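You operate a simulated robot arm through the tools that you are given. There is no shell and no other tool.

You are at the controls of a simulated two-armed robot. One attempt, no reset.

TASK
Gauge the white block and dot it in the gauge lamp's colour.
Fine: seat it in the gauge; run the gauge slide over it and back; the dot goes on the clear field; the pen goes back in its well.

It is judged by the outcome, as a careful person would: the job done as asked, and still so three seconds after it is handed in. It fails if anything else is knocked over, pushed out of place, dropped, spilled or broken.

THE ROBOT
Two 7-joint arms with four-finger grippers on one trunk that stands fixed in place. Base frame: the origin is at the foot of the trunk, x ahead of it, y to its left, z up. Lengths are in m, angles in rad, forces in N, time in s.
The left shoulder is at [0.04, 0.181, 1.204], the right one opposite. With the tool pointing down near the work surface each hand reaches from about 0.28 to 0.82 m from the base axis, measured 20 degrees to its own side. Payload 3.67 kg a hand.
Tool frame (each hand has its own): the origin (TCP) lies between the finger pads and is the grasp point; the fingertips stand 0.028 m ahead of it; z points along the fingers, y is the line along which they close. The gripper opens to 0.112 m. The gripper's body begins 0.073 m behind the TCP.
Orientation is that of the tool frame in the base frame, as a unit quaternion [w, x, y, z]. With the fingers straight down and closing along the base's y, the tool's x points along the base's -x, its y along +y and its z along -z.

THE INTERFACE
- The arms move only by the tool nudge_tool. It takes "left_deltas", "right_deltas" or both (then of equal length, played together; a hand with none holds still); each is a list of rows, each an object (a shift or turn left out is 0, a gripper value left out holds the last) with "xyz": the shift along the tool's x, y, z in m, a list of three; "dr": the turn, a rotation vector about the tool's x, y, z in rad, a list of three; "gripper": the finger opening in m, from 0 to 0.112. In form: [{"xyz": [tx, ty, tz], "dr": [wx, wy, wz], "gripper": gripper}, ...]. A call has 1 to 20 rows; each row shifts and turns the commanded pose from where the row before left it, along the tool's axes as they then stand. Rows are played at 5 a second. More than 0.05 m and 0.15 rad between two rows, or a gripper value outside its range, and nothing of the call is played. Where a pose cannot be reached the arm comes as near as it can. A force on the tool above 90 N (or 10 N above the force at the start of the call, whichever is more), or a blocked arm, ends the call early, and 0.2 s more pass. Each finger halts on what it meets, pressing with about 44 N; the grip force reading is that of the motor and also rises with nothing between the fingers. The clock runs only during rows and for 0.2 s after the last one: add rows that do not move to give the fingers time. The reply holds the time, the measured pose of the TCP, the force on the tool along the base axes, the opening and the grip force, in the units named above and with some noise, with the torque about the TCP (base axes, N m) and any sound that the robot's microphone picked up.
- Cameras (640 x 400 px; columns grow to the right, rows downward): "scene" is now at [0.1001, -0.0245, 1.4228]; the picture's right is [-0.29, -0.96, 0.00], its down [-0.65, 0.20, -0.74] and it looks along [0.70, -0.22, -0.68] (base axes); focal length 320 px, centre (320, 200). "left" rides on the left gripper at [0.06, 0.018, -0.104] in its tool frame; the picture's right is [-0.29, 0.96, 0.00], its down [-0.80, -0.24, -0.55] and it looks along [-0.53, -0.16, 0.83] (tool axes); focal length 234 px, centre (320, 200). "right" rides on the right gripper at [0.06, -0.018, -0.104] in its tool frame; the picture's right is [0.29, 0.96, 0.00], its down [-0.80, 0.24, -0.55] and it looks along [-0.53, 0.16, 0.83] (tool axes); focal length 234 px, centre (320, 200). There is no depth. A picture from a camera that has moved, and an enlarged one, comes with that camera's place and axes in the base frame and with its lens.
- snapshot(camera): a new picture of that camera. No time passes.
- raise_lower(by): slides the trunk up (or, below 0, down) by that many m; the arms and the scene camera ride with it, the base frame stays. It gives what a move gives, with no picture.
- head_to(pan, tilt): turns the head with the scene camera to pan (to the left, within 1.501 rad either way) and tilt (down, from -0.506 to 1.204), counted from straight ahead of the robot. It gives what a move gives.
- close_up(camera, box): a new picture of the part [left, top, right, bottom] of that camera's present view, enlarged. No time passes.
- finish_job(): hands the job in; it is judged then, once.

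Places have to be worked out from the pictures, the camera data and where the tool is seen. Open the grippers and draw the arms clear of the work before you hand the job in, unless the task says otherwise.

The tools are called after ">>>" as name(argument=value, ...) on one line, values as JSON. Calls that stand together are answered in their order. nudge_tool: Moves the arms, as the interface text tells. Its arguments: {"type":"object","properties":{"left_deltas":{"type":"array","items":{"type":"object","properties":{"xyz":{"type":"array","items":{"type":"number"}},"dr":{"type":"array","items":{"type":"number"}},"gripper":{"type":"number"}}}},"right_deltas":{"type":"array","items":{"type":"object","properties":{"xyz":{"type":"array","items":{"type":"number"}},"dr":{"type":"array","items":{"type":"number"}},"gripper":{"type":"number"}}}}},"required":[]} The other tools are called the same way: raise_lower (by) slides the trunk up or down; head_to (pan, tilt) turns the head that bears the scene camera; snapshot (camera) takes a picture; close_up (camera, box) takes an enlarged picture of a part of a camera's view; finish_job () hands the job in.

At the start:

```text
time: 0.0
left_position: [0.5022, 0.0614, 1.1823]
left_tool_rot: [0.0, 0.0, 1.0, 0.0]
left_contact_force: [0.0, 0.5, 0.3]
left_torque: [0.02, 0.0, -0.01]
left_gripper_width: 0.1122
left_grip_force: 0.0
right_position: [0.3805, -0.3332, 1.1076]
right_tool_rot: [0.0, 0.0, 1.0, -0.001]
right_contact_force: [-0.3, -0.3, -0.3]
right_torque: [-0.01, 0.03, 0.0]
right_gripper_width: 0.1121
right_grip_force: 0.2
trunk travel left (down, up): [-0.325, 0.189]
head pan, tilt: [-0.297, 0.742]
```

scene: 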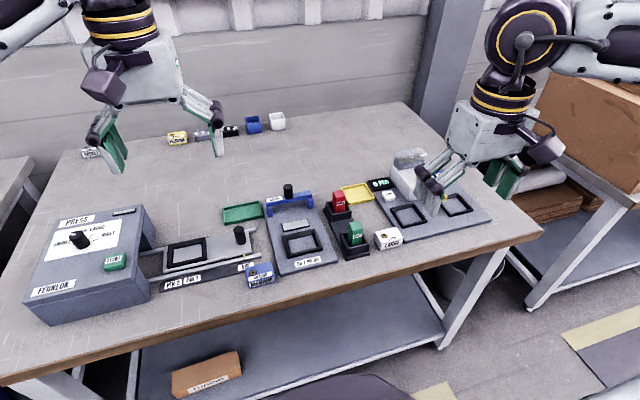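
right: 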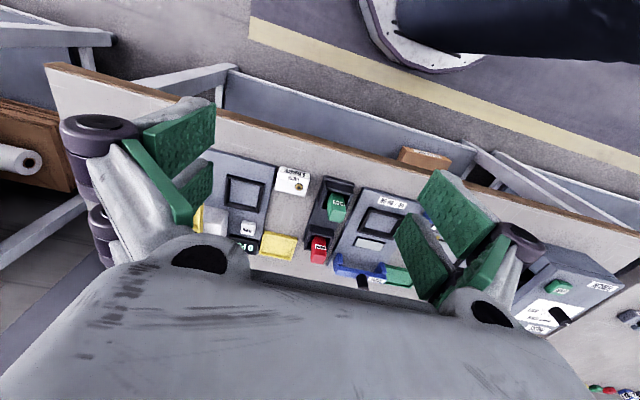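
left: 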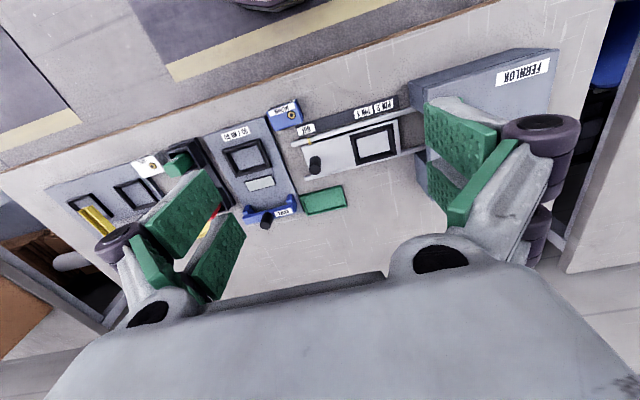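

I'll start by enlarging the scene picture to identify the blocks, gauge, lamps and pens.

>>> close_up(camera="scene", box=[220, 160, 380, 290])

>>> close_up(camera="scene", box=[340, 130, 500, 260])

>>> close_up(camera="scene", box=[20, 180, 280, 330])

>>> close_up(camera="scene", box=[70, 90, 310, 220])

```text
3.08 times, centred on (300, 225) of scene
camera zoom: at [0.1001, -0.0245, 1.4228], right [-0.29, -0.96, 0.0], down [-0.65, 0.2, -0.74], along [0.7, -0.22, -0.68], focal length 985 px, centre (382, 123)
```

zoom: 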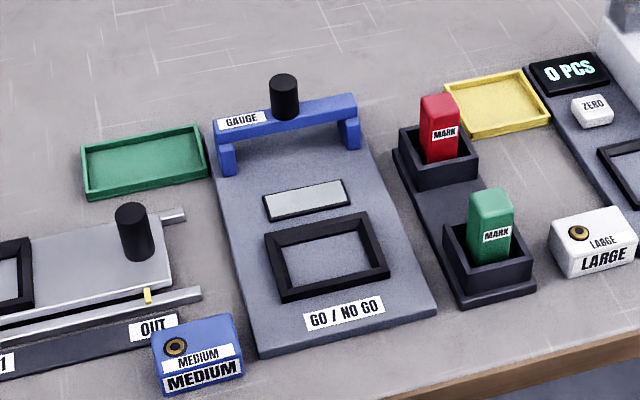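

```text
3.08 times, centred on (420, 195) of scene
camera zoom: at [0.1001, -0.0245, 1.4228], right [-0.29, -0.96, 0.0], down [-0.65, 0.2, -0.74], along [0.7, -0.22, -0.68], focal length 985 px, centre (12, 215)
```

zoom: 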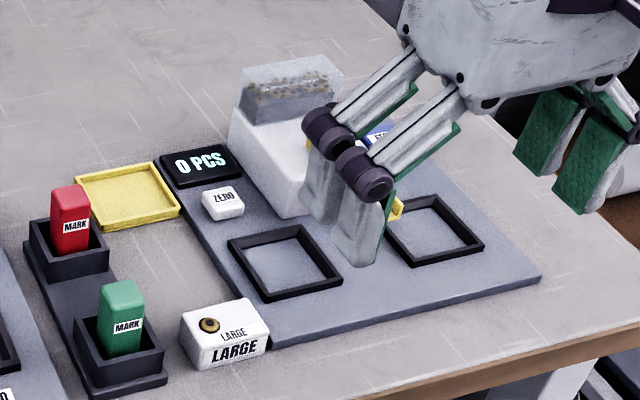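

```text
2.46 times, centred on (150, 255) of scene
camera zoom: at [0.1001, -0.0245, 1.4228], right [-0.29, -0.96, 0.0], down [-0.65, 0.2, -0.74], along [0.7, -0.22, -0.68], focal length 788 px, centre (738, 65)
```

zoom: 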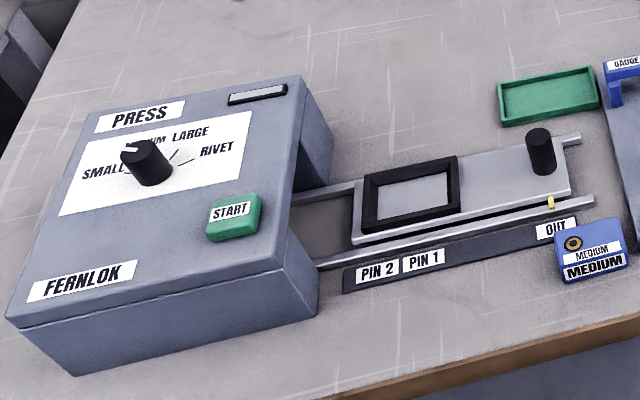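

```text
2.67 times, centred on (190, 155) of scene
camera zoom: at [0.1001, -0.0245, 1.4228], right [-0.29, -0.96, 0.0], down [-0.65, 0.2, -0.74], along [0.7, -0.22, -0.68], focal length 854 px, centre (667, 320)
```

zoom: 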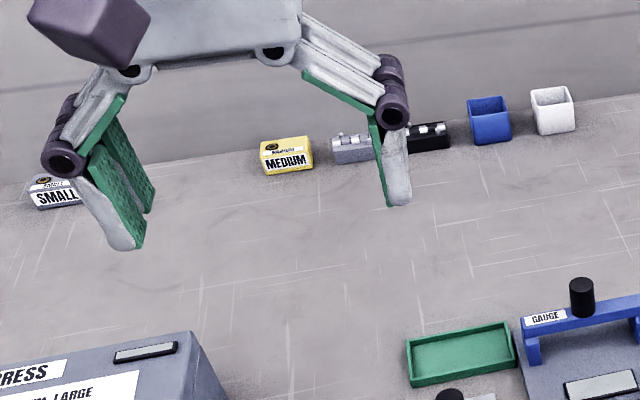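

The white block is the "LARGE" one beside the pens. I estimate the gauge nest near (0.584, -0.128, 0.83). I'll look closer with the hand cameras.

>>> close_up(camera="right", box=[190, 140, 430, 290])

>>> close_up(camera="left", box=[120, 80, 360, 230])

>>> close_up(camera="scene", box=[320, 180, 420, 262])

>>> close_up(camera="scene", box=[255, 175, 355, 280])

```text
2.67 times, centred on (310, 215) of right
camera zoom: at [0.3207, -0.3503, 1.2113], right [-0.29, 0.96, 0.0], down [0.8, 0.24, 0.55], along [0.53, 0.16, -0.83], focal length 624 px, centre (347, 160)
```

zoom: 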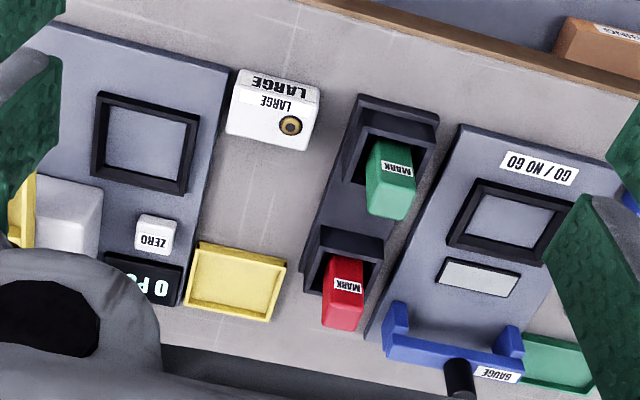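

```text
2.67 times, centred on (240, 155) of left
camera zoom: at [0.4443, 0.0796, 1.2871], right [0.29, 0.96, 0.0], down [0.8, -0.24, 0.55], along [0.53, -0.16, -0.83], focal length 624 px, centre (533, 320)
```

zoom: 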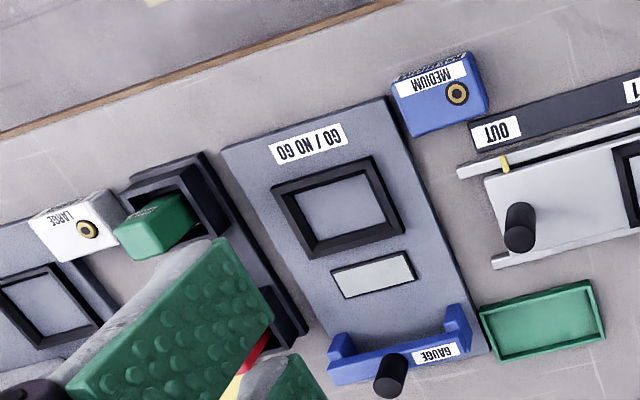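

```text
4.88 times, centred on (370, 221) of scene
camera zoom: at [0.1001, -0.0245, 1.4228], right [-0.29, -0.96, 0.0], down [-0.65, 0.2, -0.74], along [0.7, -0.22, -0.68], focal length 1562 px, centre (76, 98)
```

zoom: 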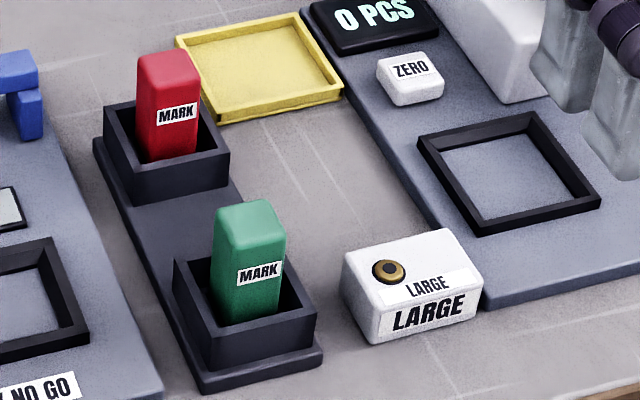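

```text
3.81 times, centred on (305, 228) of scene
camera zoom: at [0.1001, -0.0245, 1.4228], right [-0.29, -0.96, 0.0], down [-0.65, 0.2, -0.74], along [0.7, -0.22, -0.68], focal length 1220 px, centre (377, 95)
```

zoom: 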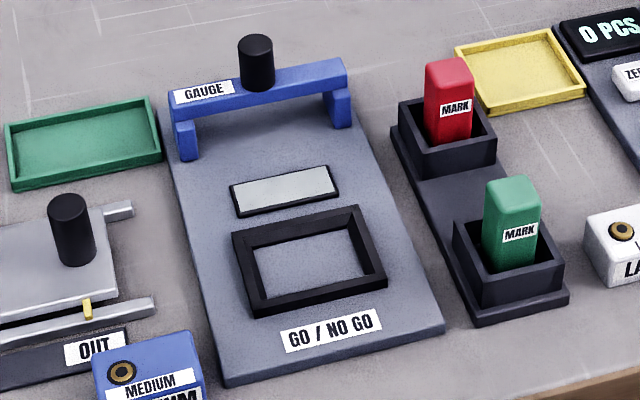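

The gauge plate top comes out near z=0.80 and the block top near 0.832 at (0.547, -0.324). I'll bring the right hand nearer above the work for better views.

>>> nudge_tool(right_deltas=[{"xyz": [-0.03, 0.03, 0.03]}, {"xyz": [-0.03, 0.03, 0.03]}, {"xyz": [-0.03, 0.03, 0.03]}, {"xyz": [-0.03, 0.02, 0.01]}, {}])

>>> snapshot(camera="right")

>>> snapshot(camera="scene")

```text
refused: row 1 steps farther than a row can; nothing moved
```

```text
taken
camera right: at [0.3207, -0.3503, 1.2113], right [-0.29, 0.96, 0.0], down [0.8, 0.24, 0.55], along [0.53, 0.16, -0.83], focal length 234 px, centre (320, 200)
```

right: 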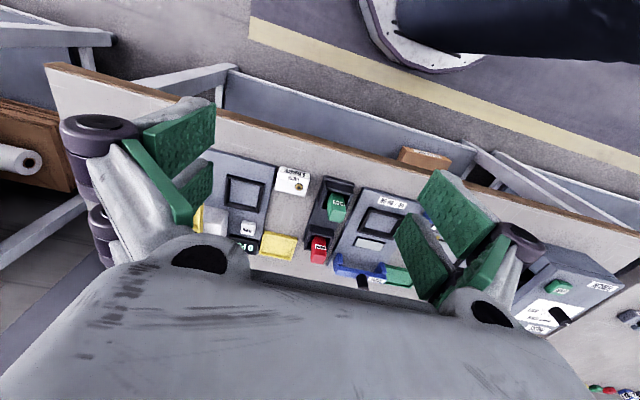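

```text
taken
camera scene: at [0.1001, -0.0245, 1.4228], right [-0.29, -0.96, 0.0], down [-0.65, 0.2, -0.74], along [0.7, -0.22, -0.68], focal length 320 px, centre (320, 200)
```

scene: 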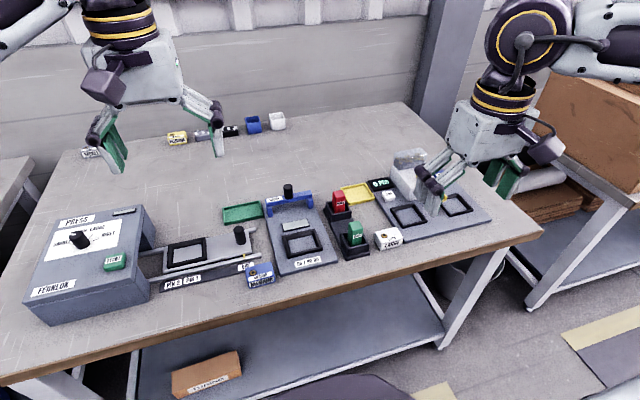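

The step was over the limit by a hair; I'll repeat it with smaller rows.

>>> nudge_tool(right_deltas=[{"xyz": [-0.025, 0.025, 0.025]}, {"xyz": [-0.025, 0.025, 0.025]}, {"xyz": [-0.025, 0.025, 0.025]}, {"xyz": [-0.025, 0.025, 0.025]}, {}])

>>> snapshot(camera="right")

>>> snapshot(camera="scene")

```text
time: 1.2
left_position: [0.5008, 0.0615, 1.1838]
left_tool_rot: [-0.001, -0.001, 1.0, 0.0]
left_contact_force: [-0.7, -0.7, 0.6]
left_torque: [0.0, -0.01, -0.04]
left_gripper_width: 0.112
left_grip_force: 0.0
right_position: [0.4805, -0.2337, 1.0063]
right_tool_rot: [0.0, 0.0, 1.0, 0.001]
right_contact_force: [-0.5, -0.3, 0.1]
right_torque: [-0.01, -0.02, 0.02]
right_gripper_width: 0.1119
right_grip_force: 0.0
trunk travel left (down, up): [-0.325, 0.189]
head pan, tilt: [-0.297, 0.742]
```

```text
taken
camera right: at [0.4188, -0.2513, 1.1107], right [-0.29, 0.96, 0.0], down [0.8, 0.24, 0.56], along [0.53, 0.16, -0.83], focal length 234 px, centre (320, 200)
```

right: 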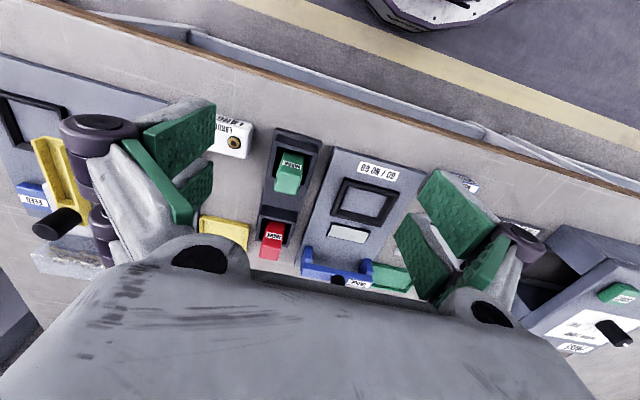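

```text
taken
camera scene: at [0.0989, -0.0254, 1.4229], right [-0.29, -0.96, 0.0], down [-0.65, 0.2, -0.74], along [0.71, -0.22, -0.68], focal length 320 px, centre (320, 200)
```

scene: 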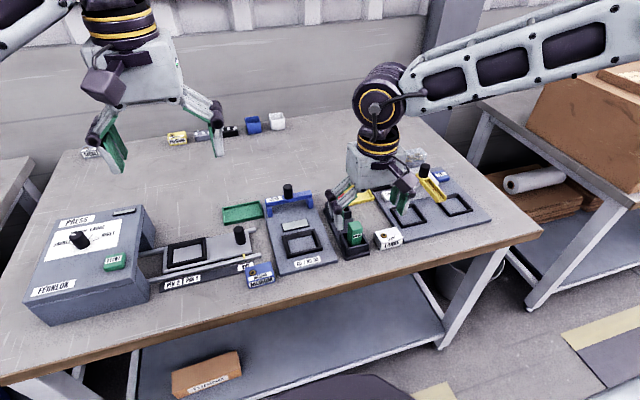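

Now close-ups from this nearer position to get corner pixels.

>>> close_up(camera="right", box=[190, 100, 310, 180])

>>> close_up(camera="right", box=[290, 135, 430, 300])

>>> close_up(camera="right", box=[190, 110, 350, 270])

```text
5.00 times, centred on (250, 140) of right
camera zoom: at [0.4188, -0.2513, 1.1107], right [-0.29, 0.96, 0.0], down [0.8, 0.24, 0.56], along [0.53, 0.16, -0.83], focal length 1171 px, centre (670, 500)
```

zoom: 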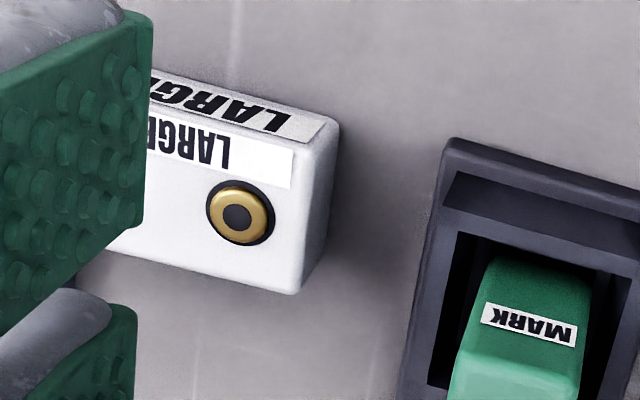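

```text
2.42 times, centred on (360, 218) of right
camera zoom: at [0.4188, -0.2513, 1.1107], right [-0.29, 0.96, 0.0], down [0.8, 0.24, 0.56], along [0.53, 0.16, -0.83], focal length 568 px, centre (223, 158)
```

zoom: 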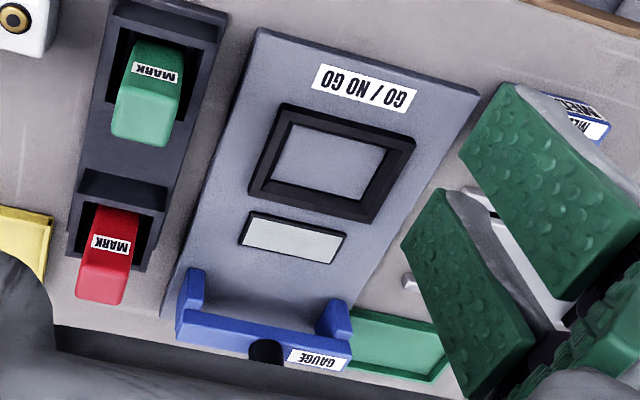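

```text
2.50 times, centred on (270, 190) of right
camera zoom: at [0.4188, -0.2513, 1.1107], right [-0.29, 0.96, 0.0], down [0.8, 0.24, 0.56], along [0.53, 0.16, -0.83], focal length 585 px, centre (445, 225)
```

zoom: 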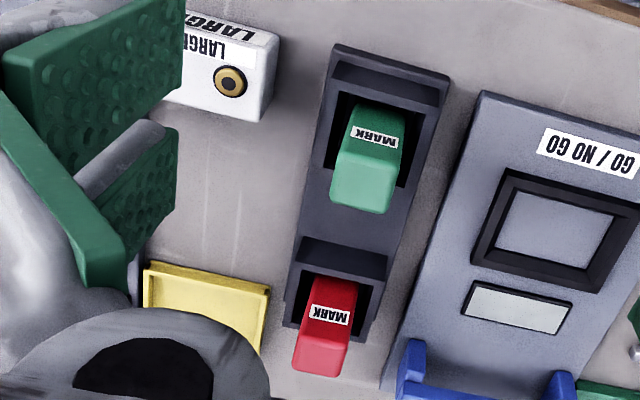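

The gauge appears aligned with the base axes (nest centre roughly (0.594,-0.130), rim ~0.82). I'll zoom in hard on block and well from the scene camera for its yaw and clearances.

>>> close_up(camera="scene", box=[364, 220, 412, 250])

>>> close_up(camera="scene", box=[322, 205, 412, 262])

>>> close_up(camera="scene", box=[262, 180, 342, 230])

>>> close_up(camera="left", box=[190, 110, 310, 240])

```text
13.33 times, centred on (388, 235) of scene
camera zoom: at [0.0989, -0.0254, 1.4229], right [-0.29, -0.96, 0.0], down [-0.65, 0.2, -0.74], along [0.71, -0.22, -0.68], focal length 4270 px, centre (-587, -267)
```

zoom: 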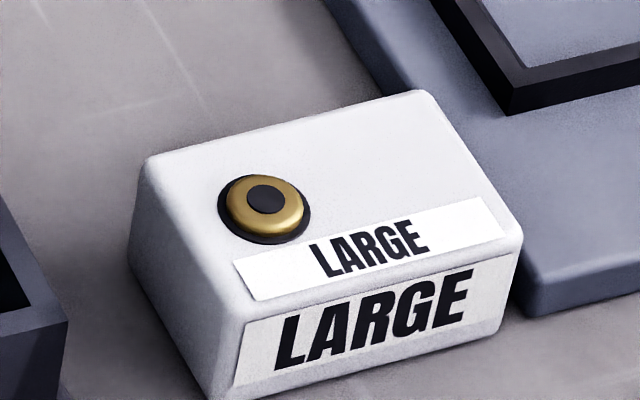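

```text
7.02 times, centred on (367, 234) of scene
camera zoom: at [0.0989, -0.0254, 1.4229], right [-0.29, -0.96, 0.0], down [-0.65, 0.2, -0.74], along [0.71, -0.22, -0.68], focal length 2247 px, centre (-10, -35)
```

zoom: 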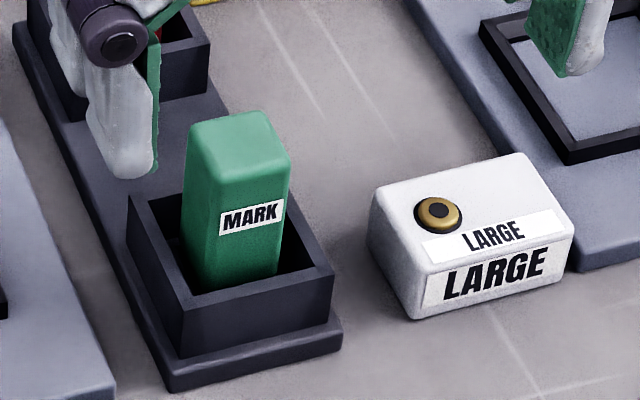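

```text
8.00 times, centred on (302, 205) of scene
camera zoom: at [0.0989, -0.0254, 1.4229], right [-0.29, -0.96, 0.0], down [-0.65, 0.2, -0.74], along [0.71, -0.22, -0.68], focal length 2562 px, centre (464, 160)
```

zoom: 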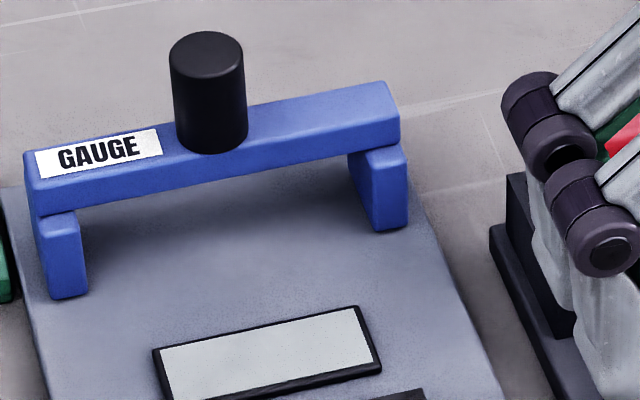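

```text
3.08 times, centred on (250, 175) of left
camera zoom: at [0.4432, 0.0788, 1.2876], right [0.29, 0.96, 0.0], down [0.8, -0.24, 0.55], along [0.53, -0.16, -0.83], focal length 720 px, centre (535, 277)
```

zoom: 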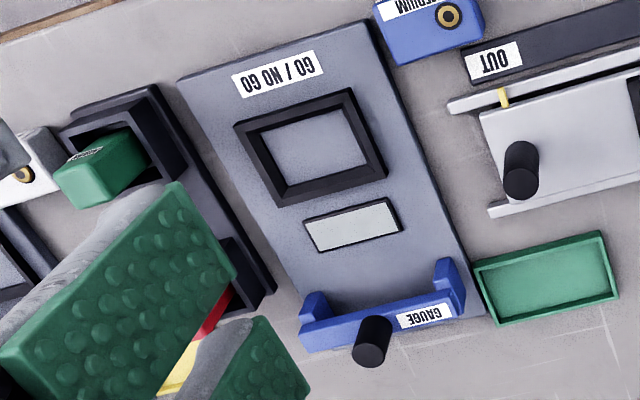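

The block top is about 0.058×0.039 m, centred near (0.545,-0.337), nearly axis-aligned; its clear field is the blank part beside the bushing. I move the right hand above it with fingers partly closed.

>>> nudge_tool(right_deltas=[{"xyz": [-0.0215, -0.0345, 0], "gripper": 0.084}, {"xyz": [-0.0215, -0.0345, 0]}, {"xyz": [-0.0215, -0.0345, 0]}, {"xyz": [0, 0, 0.04]}, {"xyz": [0, 0, 0.04]}, {}])

>>> snapshot(camera="right")

>>> snapshot(camera="scene")

>>> close_up(camera="scene", box=[340, 190, 440, 260])

```text
time: 2.6
left_position: [0.5034, 0.0608, 1.1837]
left_tool_rot: [0.0, 0.0, 1.0, 0.0]
left_contact_force: [-0.4, 0.2, -0.2]
left_torque: [-0.01, -0.02, 0.0]
left_gripper_width: 0.1123
left_grip_force: 0.0
right_position: [0.5452, -0.3369, 0.9281]
right_tool_rot: [0.0, 0.0, 1.0, 0.0]
right_contact_force: [0.1, -0.4, 0.5]
right_torque: [-0.01, 0.01, -0.03]
right_gripper_width: 0.084
right_grip_force: 0.1
trunk travel left (down, up): [-0.325, 0.189]
head pan, tilt: [-0.297, 0.742]
```

```text
taken
camera right: at [0.4846, -0.3543, 1.0308], right [-0.29, 0.96, 0.0], down [0.8, 0.24, 0.55], along [0.53, 0.16, -0.83], focal length 234 px, centre (320, 200)
```

right: 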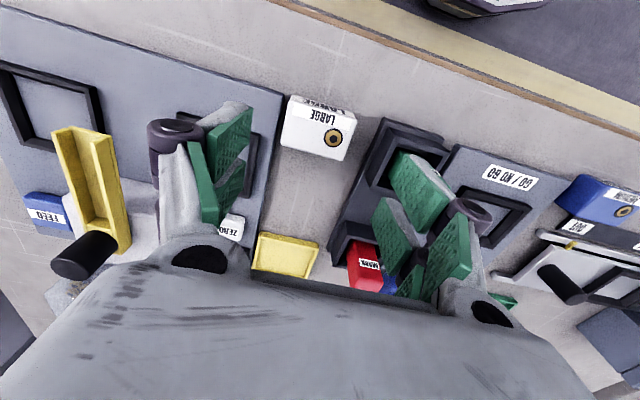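

```text
taken
camera scene: at [0.0996, -0.0244, 1.4229], right [-0.29, -0.96, 0.0], down [-0.65, 0.2, -0.74], along [0.7, -0.22, -0.68], focal length 320 px, centre (320, 200)
```

scene: 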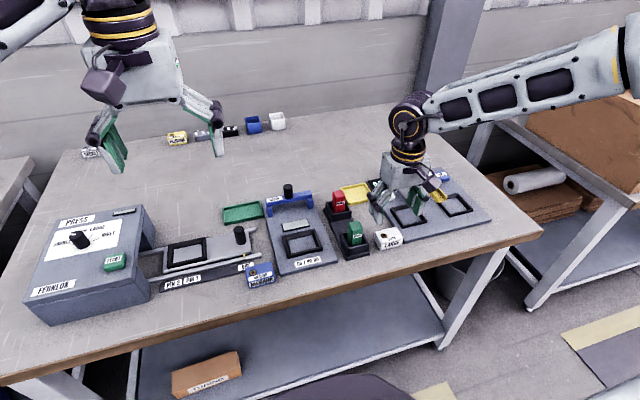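

```text
5.71 times, centred on (390, 225) of scene
camera zoom: at [0.0996, -0.0244, 1.4229], right [-0.29, -0.96, 0.0], down [-0.65, 0.2, -0.74], along [0.7, -0.22, -0.68], focal length 1830 px, centre (-80, 57)
```

zoom: 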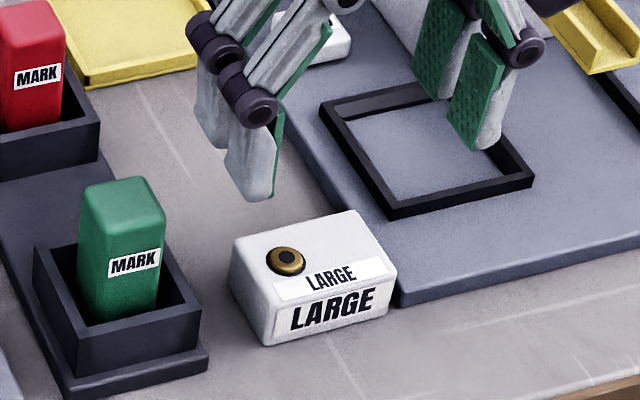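

The hand hovers over the block; I'll zoom the right camera to refine block centre and check finger/well clearance.

>>> close_up(camera="right", box=[265, 80, 385, 170])

>>> close_up(camera="right", box=[330, 110, 490, 300])

```text
4.44 times, centred on (325, 125) of right
camera zoom: at [0.4846, -0.3543, 1.0308], right [-0.29, 0.96, 0.0], down [0.8, 0.24, 0.55], along [0.53, 0.16, -0.83], focal length 1041 px, centre (298, 533)
```

zoom: 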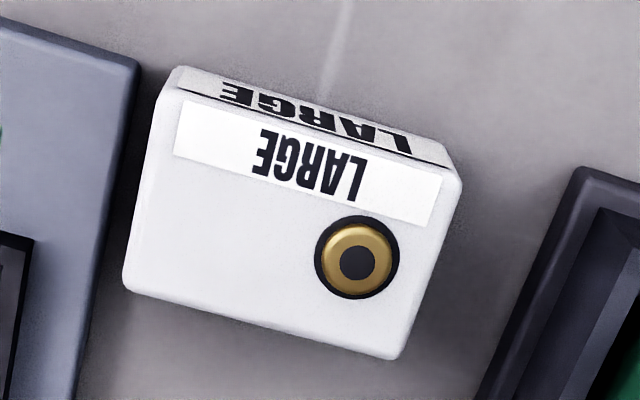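

```text
2.11 times, centred on (410, 205) of right
camera zoom: at [0.4846, -0.3543, 1.0308], right [-0.29, 0.96, 0.0], down [0.8, 0.24, 0.55], along [0.53, 0.16, -0.83], focal length 493 px, centre (130, 190)
```

zoom: 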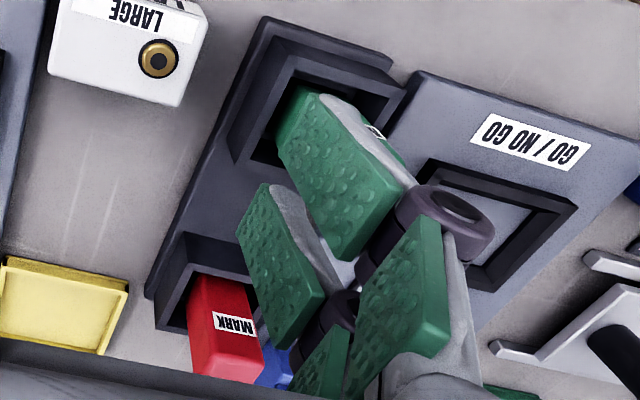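

The block is centred at about (0.546,-0.338), well aligned. I'll narrow the opening to 0.076 and descend to TCP z≈0.845, then check before closing.

>>> nudge_tool(right_deltas=[{"xyz": [-0.0005, -0.001, 0], "gripper": 0.076}, {"xyz": [0, 0, 0.04]}, {"xyz": [0, 0, 0.03]}, {"xyz": [0, 0, 0.012]}, {}])

>>> snapshot(camera="right")

>>> close_up(camera="scene", box=[340, 190, 440, 260])

```text
time: 3.8
left_position: [0.5035, 0.0612, 1.1834]
left_tool_rot: [-0.001, 0.0, 1.0, -0.001]
left_contact_force: [-0.4, -0.3, 0.3]
left_torque: [-0.01, 0.03, 0.01]
left_gripper_width: 0.112
left_grip_force: 0.0
right_position: [0.5454, -0.3377, 0.8451]
right_tool_rot: [0.0, 0.0, 1.0, 0.0]
right_contact_force: [-0.3, -0.3, -0.5]
right_torque: [0.02, -0.02, -0.02]
right_gripper_width: 0.0761
right_grip_force: 0.0
trunk travel left (down, up): [-0.325, 0.189]
head pan, tilt: [-0.297, 0.742]
```

```text
taken
camera right: at [0.4853, -0.3549, 0.9491], right [-0.29, 0.96, 0.0], down [0.8, 0.24, 0.55], along [0.53, 0.16, -0.83], focal length 234 px, centre (320, 200)
```

right: 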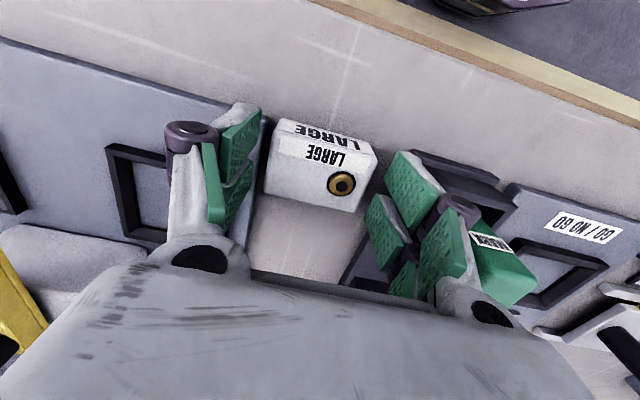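

```text
5.71 times, centred on (390, 225) of scene
camera zoom: at [0.1003, -0.0245, 1.4228], right [-0.29, -0.96, 0.0], down [-0.65, 0.2, -0.74], along [0.7, -0.22, -0.68], focal length 1830 px, centre (-80, 57)
```

zoom: 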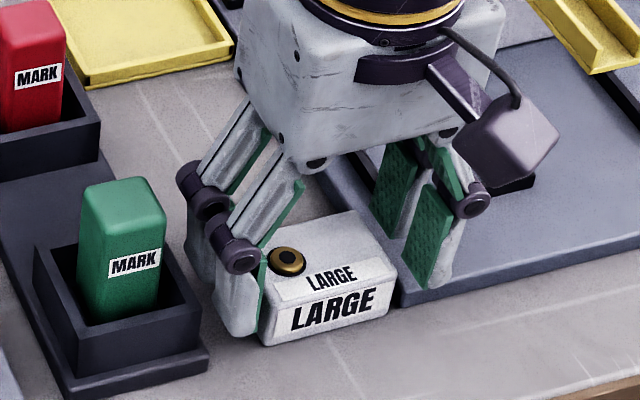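

Fingers straddle the block with clearance. I close on it slowly and hold for a second.

>>> nudge_tool(right_deltas=[{"gripper": 0.066}, {"gripper": 0.058}, {"gripper": 0.05}, {"gripper": 0.05}, {"gripper": 0.05}])

>>> snapshot(camera="right")

```text
time: 5.0
left_position: [0.503, 0.062, 1.1832]
left_tool_rot: [0.0, 0.0, 1.0, 0.001]
left_contact_force: [0.7, -0.7, 0.1]
left_torque: [0.0, 0.02, 0.03]
left_gripper_width: 0.1123
left_grip_force: 0.0
right_position: [0.5458, -0.3386, 0.8451]
right_tool_rot: [0.0, 0.0, 1.0, -0.001]
right_contact_force: [0.7, 0.2, 1.2]
right_torque: [-0.03, 0.0, 0.0]
right_gripper_width: 0.0595
right_grip_force: 44.1
trunk travel left (down, up): [-0.325, 0.189]
head pan, tilt: [-0.297, 0.742]
```

```text
taken
camera right: at [0.4851, -0.3549, 0.9494], right [-0.29, 0.96, 0.0], down [0.8, 0.24, 0.55], along [0.53, 0.16, -0.83], focal length 234 px, centre (320, 200)
```

right: 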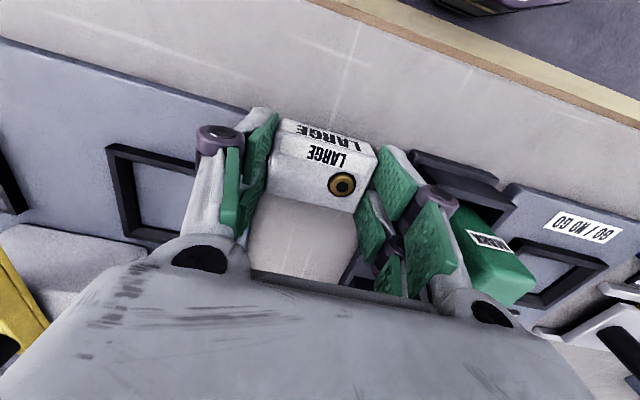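

Block is gripped (0.0595 m wide). I lift it straight up about 0.13 m and check it is held.

>>> nudge_tool(right_deltas=[{"xyz": [0, 0, -0.01]}, {"xyz": [0, 0, -0.03]}, {"xyz": [0, 0, -0.045]}, {"xyz": [0, 0, -0.045]}, {}])

>>> snapshot(camera="right")

>>> close_up(camera="scene", box=[300, 150, 460, 260])

```text
time: 6.2
left_position: [0.5042, 0.0619, 1.1824]
left_tool_rot: [-0.001, 0.0, 1.0, 0.0]
left_contact_force: [-0.7, -0.5, -0.4]
left_torque: [0.01, 0.0, 0.07]
left_gripper_width: 0.1121
left_grip_force: 0.0
right_position: [0.547, -0.3393, 0.9767]
right_tool_rot: [0.0, -0.001, 1.0, 0.0]
right_contact_force: [0.4, -0.9, -1.2]
right_torque: [-0.01, 0.01, -0.01]
right_gripper_width: 0.0596
right_grip_force: 43.8
trunk travel left (down, up): [-0.325, 0.189]
head pan, tilt: [-0.297, 0.742]
```

```text
taken
camera right: at [0.4857, -0.3556, 1.0797], right [-0.29, 0.96, 0.0], down [0.8, 0.24, 0.55], along [0.53, 0.16, -0.83], focal length 234 px, centre (320, 200)
```

right: 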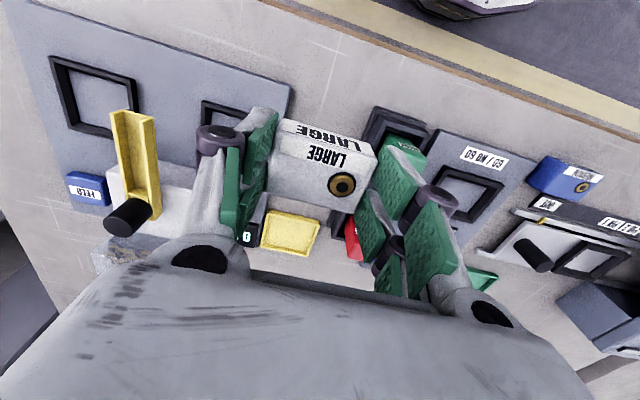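

```text
3.64 times, centred on (380, 205) of scene
camera zoom: at [0.1009, -0.0248, 1.4227], right [-0.29, -0.96, 0.0], down [-0.65, 0.2, -0.74], along [0.7, -0.22, -0.68], focal length 1164 px, centre (102, 182)
```

zoom: 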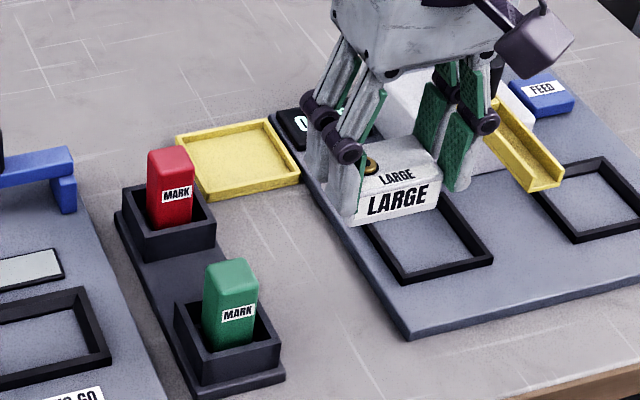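

Block is held squarely. I move it at this height to above the nest near (0.594,-0.130).

>>> nudge_tool(right_deltas=[{"xyz": [-0.0094, 0.0418, 0]}, {"xyz": [-0.0094, 0.0418, 0]}, {"xyz": [-0.0094, 0.0418, 0]}, {"xyz": [-0.0094, 0.0418, 0]}, {"xyz": [-0.0094, 0.0418, 0]}, {}])

>>> snapshot(camera="right")

>>> snapshot(camera="scene")

>>> snapshot(camera="left")

```text
time: 7.6
left_position: [0.5022, 0.0627, 1.1829]
left_tool_rot: [0.0, 0.0, 1.0, -0.001]
left_contact_force: [-0.1, 0.3, 0.5]
left_torque: [0.0, -0.05, 0.0]
left_gripper_width: 0.1121
left_grip_force: 0.1
right_position: [0.583, -0.1369, 0.9782]
right_tool_rot: [0.002, 0.0, 1.0, 0.001]
right_contact_force: [0.7, 0.5, -0.7]
right_torque: [0.0, -0.01, 0.01]
right_gripper_width: 0.0597
right_grip_force: 44.5
right hand out of reach, approached as far as the arm can: row 5
trunk travel left (down, up): [-0.325, 0.189]
head pan, tilt: [-0.297, 0.742]
```

```text
taken
camera right: at [0.523, -0.1535, 1.0827], right [-0.29, 0.96, 0.0], down [0.8, 0.24, 0.56], along [0.53, 0.16, -0.83], focal length 234 px, centre (320, 200)
```

right: 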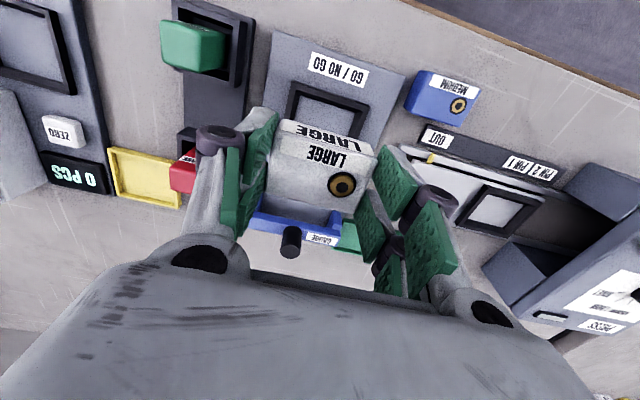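

```text
taken
camera scene: at [0.0993, -0.0248, 1.4229], right [-0.29, -0.96, 0.0], down [-0.65, 0.2, -0.74], along [0.7, -0.22, -0.68], focal length 320 px, centre (320, 200)
```

scene: 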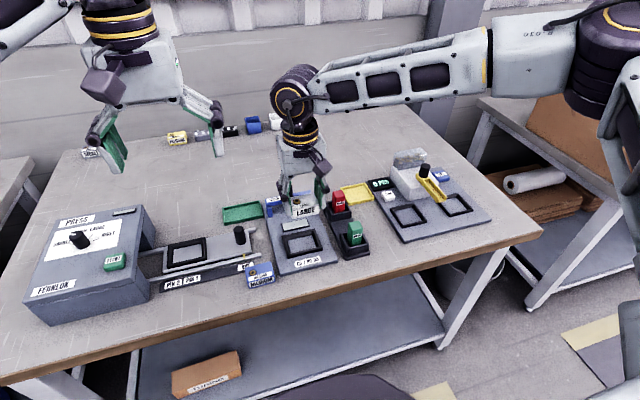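

```text
taken
camera left: at [0.4435, 0.0792, 1.2874], right [0.29, 0.96, 0.0], down [0.8, -0.24, 0.55], along [0.53, -0.16, -0.83], focal length 234 px, centre (320, 200)
```

left: 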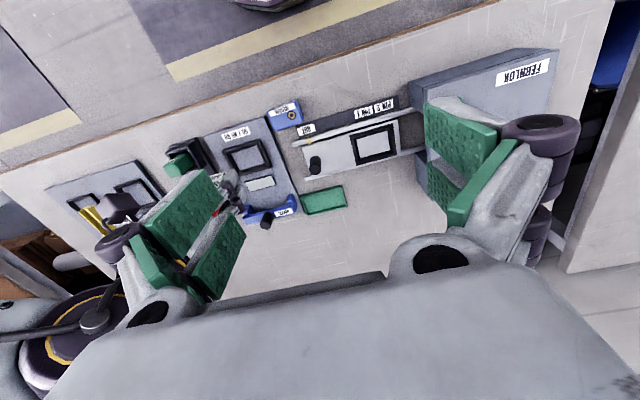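

The arm stopped at (0.583,-0.137), short of the goal at this height. I lower by 0.04 to see whether the reach frees up nearer the work surface.

>>> nudge_tool(right_deltas=[{"xyz": [0, 0, 0.02]}, {"xyz": [0, 0, 0.02]}, {}])

```text
time: 8.4
left_position: [0.5035, 0.0618, 1.1837]
left_tool_rot: [-0.001, 0.001, 1.0, -0.001]
left_contact_force: [0.6, -1.0, -0.6]
left_torque: [0.0, 0.01, 0.0]
left_gripper_width: 0.1119
left_grip_force: 0.0
right_position: [0.579, -0.1464, 0.943]
right_tool_rot: [0.0, 0.0, 1.0, 0.0]
right_contact_force: [-0.3, -0.6, -0.6]
right_torque: [0.0, -0.04, 0.0]
right_gripper_width: 0.0591
right_grip_force: 43.9
right hand out of reach, approached as far as the arm can: row 1, 2
trunk travel left (down, up): [-0.325, 0.189]
head pan, tilt: [-0.297, 0.742]
```

Lower makes it slightly worse, so a joint limit (probably wrist yaw) is binding. I'll rise again and try turning the hand toward the left to see whether that frees the reach.

>>> nudge_tool(right_deltas=[{"xyz": [0, 0, -0.04]}, {"dr": [0, 0, -0.15]}, {"dr": [0, 0, -0.15]}, {}])

```text
time: 9.4
left_position: [0.5037, 0.0618, 1.1837]
left_tool_rot: [0.0, -0.001, 1.0, -0.001]
left_contact_force: [0.2, -0.2, 0.5]
left_torque: [0.03, 0.02, 0.02]
left_gripper_width: 0.1121
left_grip_force: 0.1
right_position: [0.5762, -0.147, 0.9826]
right_tool_rot: [0.0, -0.15, 0.989, 0.0]
right_contact_force: [-0.1, 1.3, -0.7]
right_torque: [0.05, 0.01, -0.02]
right_gripper_width: 0.0593
right_grip_force: 44.0
trunk travel left (down, up): [-0.325, 0.189]
head pan, tilt: [-0.297, 0.742]
```

Yaw turned freely to 0.30 rad. Now I retry the shift to (0.594,-0.130) with this yaw.

>>> nudge_tool(right_deltas=[{"xyz": [-0.0222, 0.0109, 0]}, {"xyz": [0, 0, 0.04]}, {}])

```text
time: 10.2
left_position: [0.5039, 0.0619, 1.1827]
left_tool_rot: [-0.001, 0.0, 1.0, 0.0]
left_contact_force: [0.3, -0.3, 0.1]
left_torque: [0.0, -0.02, -0.01]
left_gripper_width: 0.112
left_grip_force: 0.1
right_position: [0.5809, -0.1467, 0.9491]
right_tool_rot: [0.0, -0.15, 0.989, 0.001]
right_contact_force: [-0.7, 1.0, -1.2]
right_torque: [0.01, 0.03, -0.01]
right_gripper_width: 0.0596
right_grip_force: 44.5
right hand out of reach, approached as far as the arm can: row 1, 2
trunk travel left (down, up): [-0.325, 0.189]
head pan, tilt: [-0.297, 0.742]
```

Yaw isn't the limiter. The reach seems better the higher the hand is relative to the shoulder, so I'll turn back to yaw 0, rise to z≈1.10 and test the lateral reach there.

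>>> nudge_tool(right_deltas=[{"xyz": [0, 0, -0.04]}, {"xyz": [0, 0, -0.05], "dr": [0, 0, 0.15]}, {"xyz": [0, 0, -0.05], "dr": [0, 0, 0.15]}, {"xyz": [0, 0, -0.02]}, {"xyz": [-0.013, 0.018, 0]}, {}])

```text
time: 11.6
left_position: [0.5031, 0.0608, 1.1824]
left_tool_rot: [-0.001, 0.0, 1.0, 0.0]
left_contact_force: [-0.1, -0.6, 0.4]
left_torque: [-0.02, 0.01, 0.04]
left_gripper_width: 0.112
left_grip_force: 0.1
right_position: [0.5939, -0.1291, 1.111]
right_tool_rot: [0.001, 0.001, 1.0, 0.0]
right_contact_force: [-0.1, -0.4, -0.5]
right_torque: [0.02, -0.03, 0.02]
right_gripper_width: 0.0593
right_grip_force: 44.4
trunk travel left (down, up): [-0.325, 0.189]
head pan, tilt: [-0.297, 0.742]
```

At z=1.11 the nest position is reachable, so lowering the trunk will bring that reach down to the table. I raise the hand a bit, then lower the trunk in steps.

>>> nudge_tool(right_deltas=[{"xyz": [0, 0, -0.04]}, {"xyz": [0, 0, -0.03]}, {}])

>>> raise_lower(by=-0.1)

>>> snapshot(camera="scene")

```text
time: 12.4
left_position: [0.5032, 0.0621, 1.183]
left_tool_rot: [-0.002, 0.0, 1.0, 0.0]
left_contact_force: [-0.5, -0.5, -0.2]
left_torque: [0.02, 0.03, -0.05]
left_gripper_width: 0.1122
left_grip_force: 0.1
right_position: [0.5933, -0.1314, 1.1787]
right_tool_rot: [0.0, 0.0, 1.0, 0.0]
right_contact_force: [-0.7, 0.1, -1.2]
right_torque: [0.01, 0.03, 0.0]
right_gripper_width: 0.0595
right_grip_force: 43.8
right hand out of reach, approached as far as the arm can: row 2
trunk travel left (down, up): [-0.325, 0.189]
head pan, tilt: [-0.297, 0.742]
```

```text
time: 13.7
left_position: [0.5018, 0.0625, 1.0844]
left_tool_rot: [0.0, 0.0, 1.0, 0.0]
left_contact_force: [-1.2, 0.1, 0.6]
left_torque: [0.0, -0.03, -0.01]
left_gripper_width: 0.1119
left_grip_force: 0.0
right_position: [0.5917, -0.1309, 1.081]
right_tool_rot: [0.001, 0.0, 1.0, 0.001]
right_contact_force: [-0.3, -0.2, -0.4]
right_torque: [0.01, -0.02, 0.0]
right_gripper_width: 0.0595
right_grip_force: 44.0
trunk travel left (down, up): [-0.225, 0.289]
head pan, tilt: [-0.297, 0.742]
```

```text
taken
camera scene: at [0.0999, -0.0244, 1.324], right [-0.29, -0.96, 0.0], down [-0.65, 0.2, -0.74], along [0.7, -0.22, -0.68], focal length 320 px, centre (320, 200)
```

scene: 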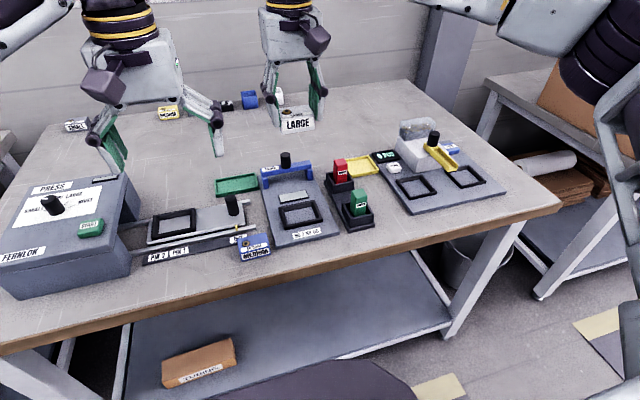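

That works. I lower a further 0.12 m; the block will then be about 0.09 m above the nest rim.

>>> raise_lower(by=-0.12)

>>> snapshot(camera="scene")

>>> snapshot(camera="right")

>>> snapshot(camera="left")

```text
time: 15.2
left_position: [0.5029, 0.0624, 0.9629]
left_tool_rot: [-0.001, 0.0, 1.0, 0.0]
left_contact_force: [-0.3, -0.4, 0.4]
left_torque: [0.0, 0.02, 0.02]
left_gripper_width: 0.1121
left_grip_force: 0.1
right_position: [0.5919, -0.1302, 0.9593]
right_tool_rot: [0.002, -0.001, 1.0, 0.001]
right_contact_force: [0.3, -0.2, -0.6]
right_torque: [-0.01, 0.01, 0.01]
right_gripper_width: 0.0594
right_grip_force: 44.1
trunk travel left (down, up): [-0.105, 0.409]
head pan, tilt: [-0.297, 0.742]
```

```text
taken
camera scene: at [0.1, -0.0244, 1.203], right [-0.29, -0.96, 0.0], down [-0.65, 0.2, -0.74], along [0.7, -0.22, -0.68], focal length 320 px, centre (320, 200)
```

scene: 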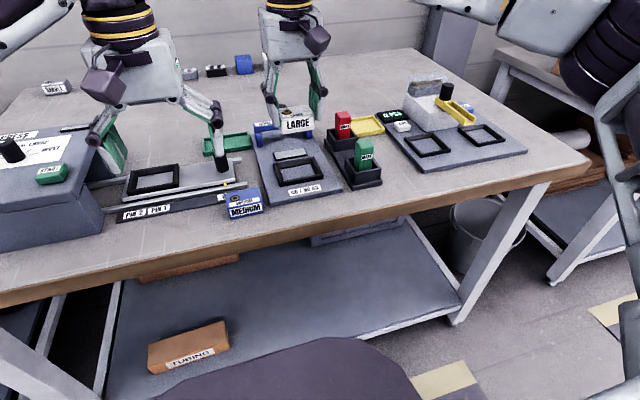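

```text
taken
camera right: at [0.5314, -0.1479, 1.0637], right [-0.29, 0.96, 0.0], down [0.8, 0.24, 0.56], along [0.53, 0.16, -0.83], focal length 234 px, centre (320, 200)
```

right: 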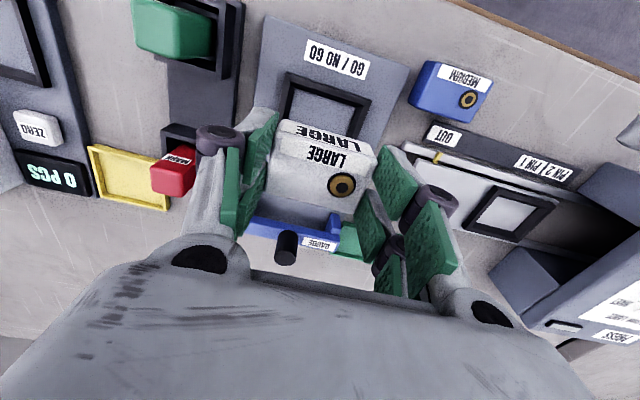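

```text
taken
camera left: at [0.4441, 0.0796, 1.0674], right [0.29, 0.96, 0.0], down [0.8, -0.24, 0.55], along [0.53, -0.16, -0.83], focal length 234 px, centre (320, 200)
```

left: 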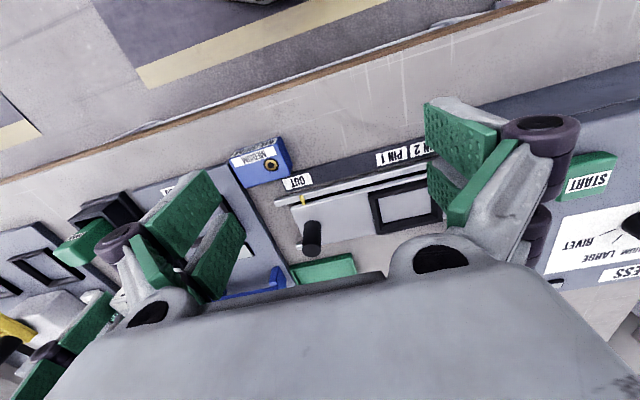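

Good clearances. I'll enlarge the nest in both scene and right views to fix its exact location relative to the held block.

>>> close_up(camera="scene", box=[250, 90, 350, 210])

>>> close_up(camera="scene", box=[265, 140, 345, 200])

>>> close_up(camera="right", box=[230, 20, 430, 145])

>>> close_up(camera="right", box=[220, 90, 420, 280])

```text
3.33 times, centred on (300, 150) of scene
camera zoom: at [0.1, -0.0244, 1.203], right [-0.29, -0.96, 0.0], down [-0.65, 0.2, -0.74], along [0.7, -0.22, -0.68], focal length 1067 px, centre (387, 367)
```

zoom: 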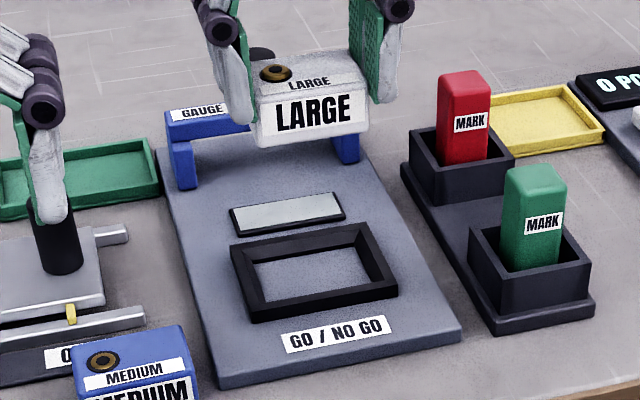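

```text
6.67 times, centred on (305, 170) of scene
camera zoom: at [0.1, -0.0244, 1.203], right [-0.29, -0.96, 0.0], down [-0.65, 0.2, -0.74], along [0.7, -0.22, -0.68], focal length 2135 px, centre (420, 400)
```

zoom: 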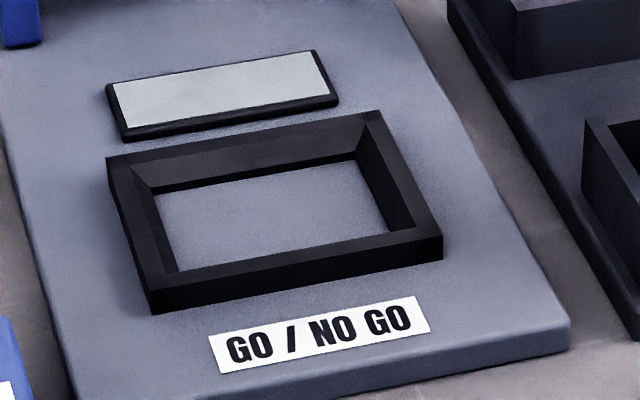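

```text
3.20 times, centred on (330, 82) of right
camera zoom: at [0.5314, -0.1479, 1.0637], right [-0.29, 0.96, 0.0], down [0.8, 0.24, 0.56], along [0.53, 0.16, -0.83], focal length 749 px, centre (288, 576)
```

zoom: 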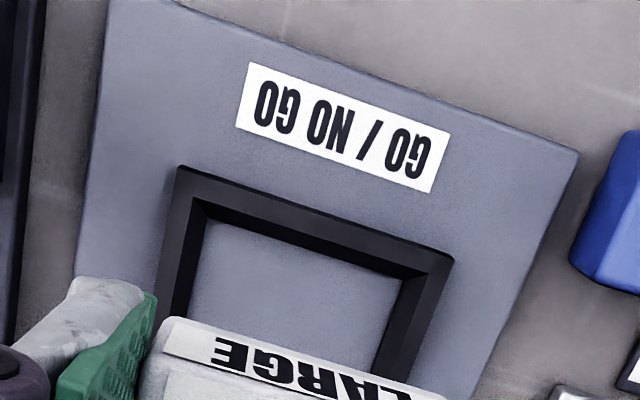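

```text
2.11 times, centred on (320, 185) of right
camera zoom: at [0.5314, -0.1479, 1.0637], right [-0.29, 0.96, 0.0], down [0.8, 0.24, 0.56], along [0.53, 0.16, -0.83], focal length 493 px, centre (320, 232)
```

zoom: 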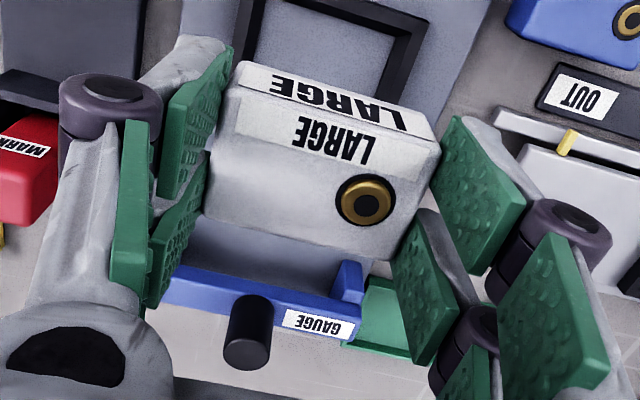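

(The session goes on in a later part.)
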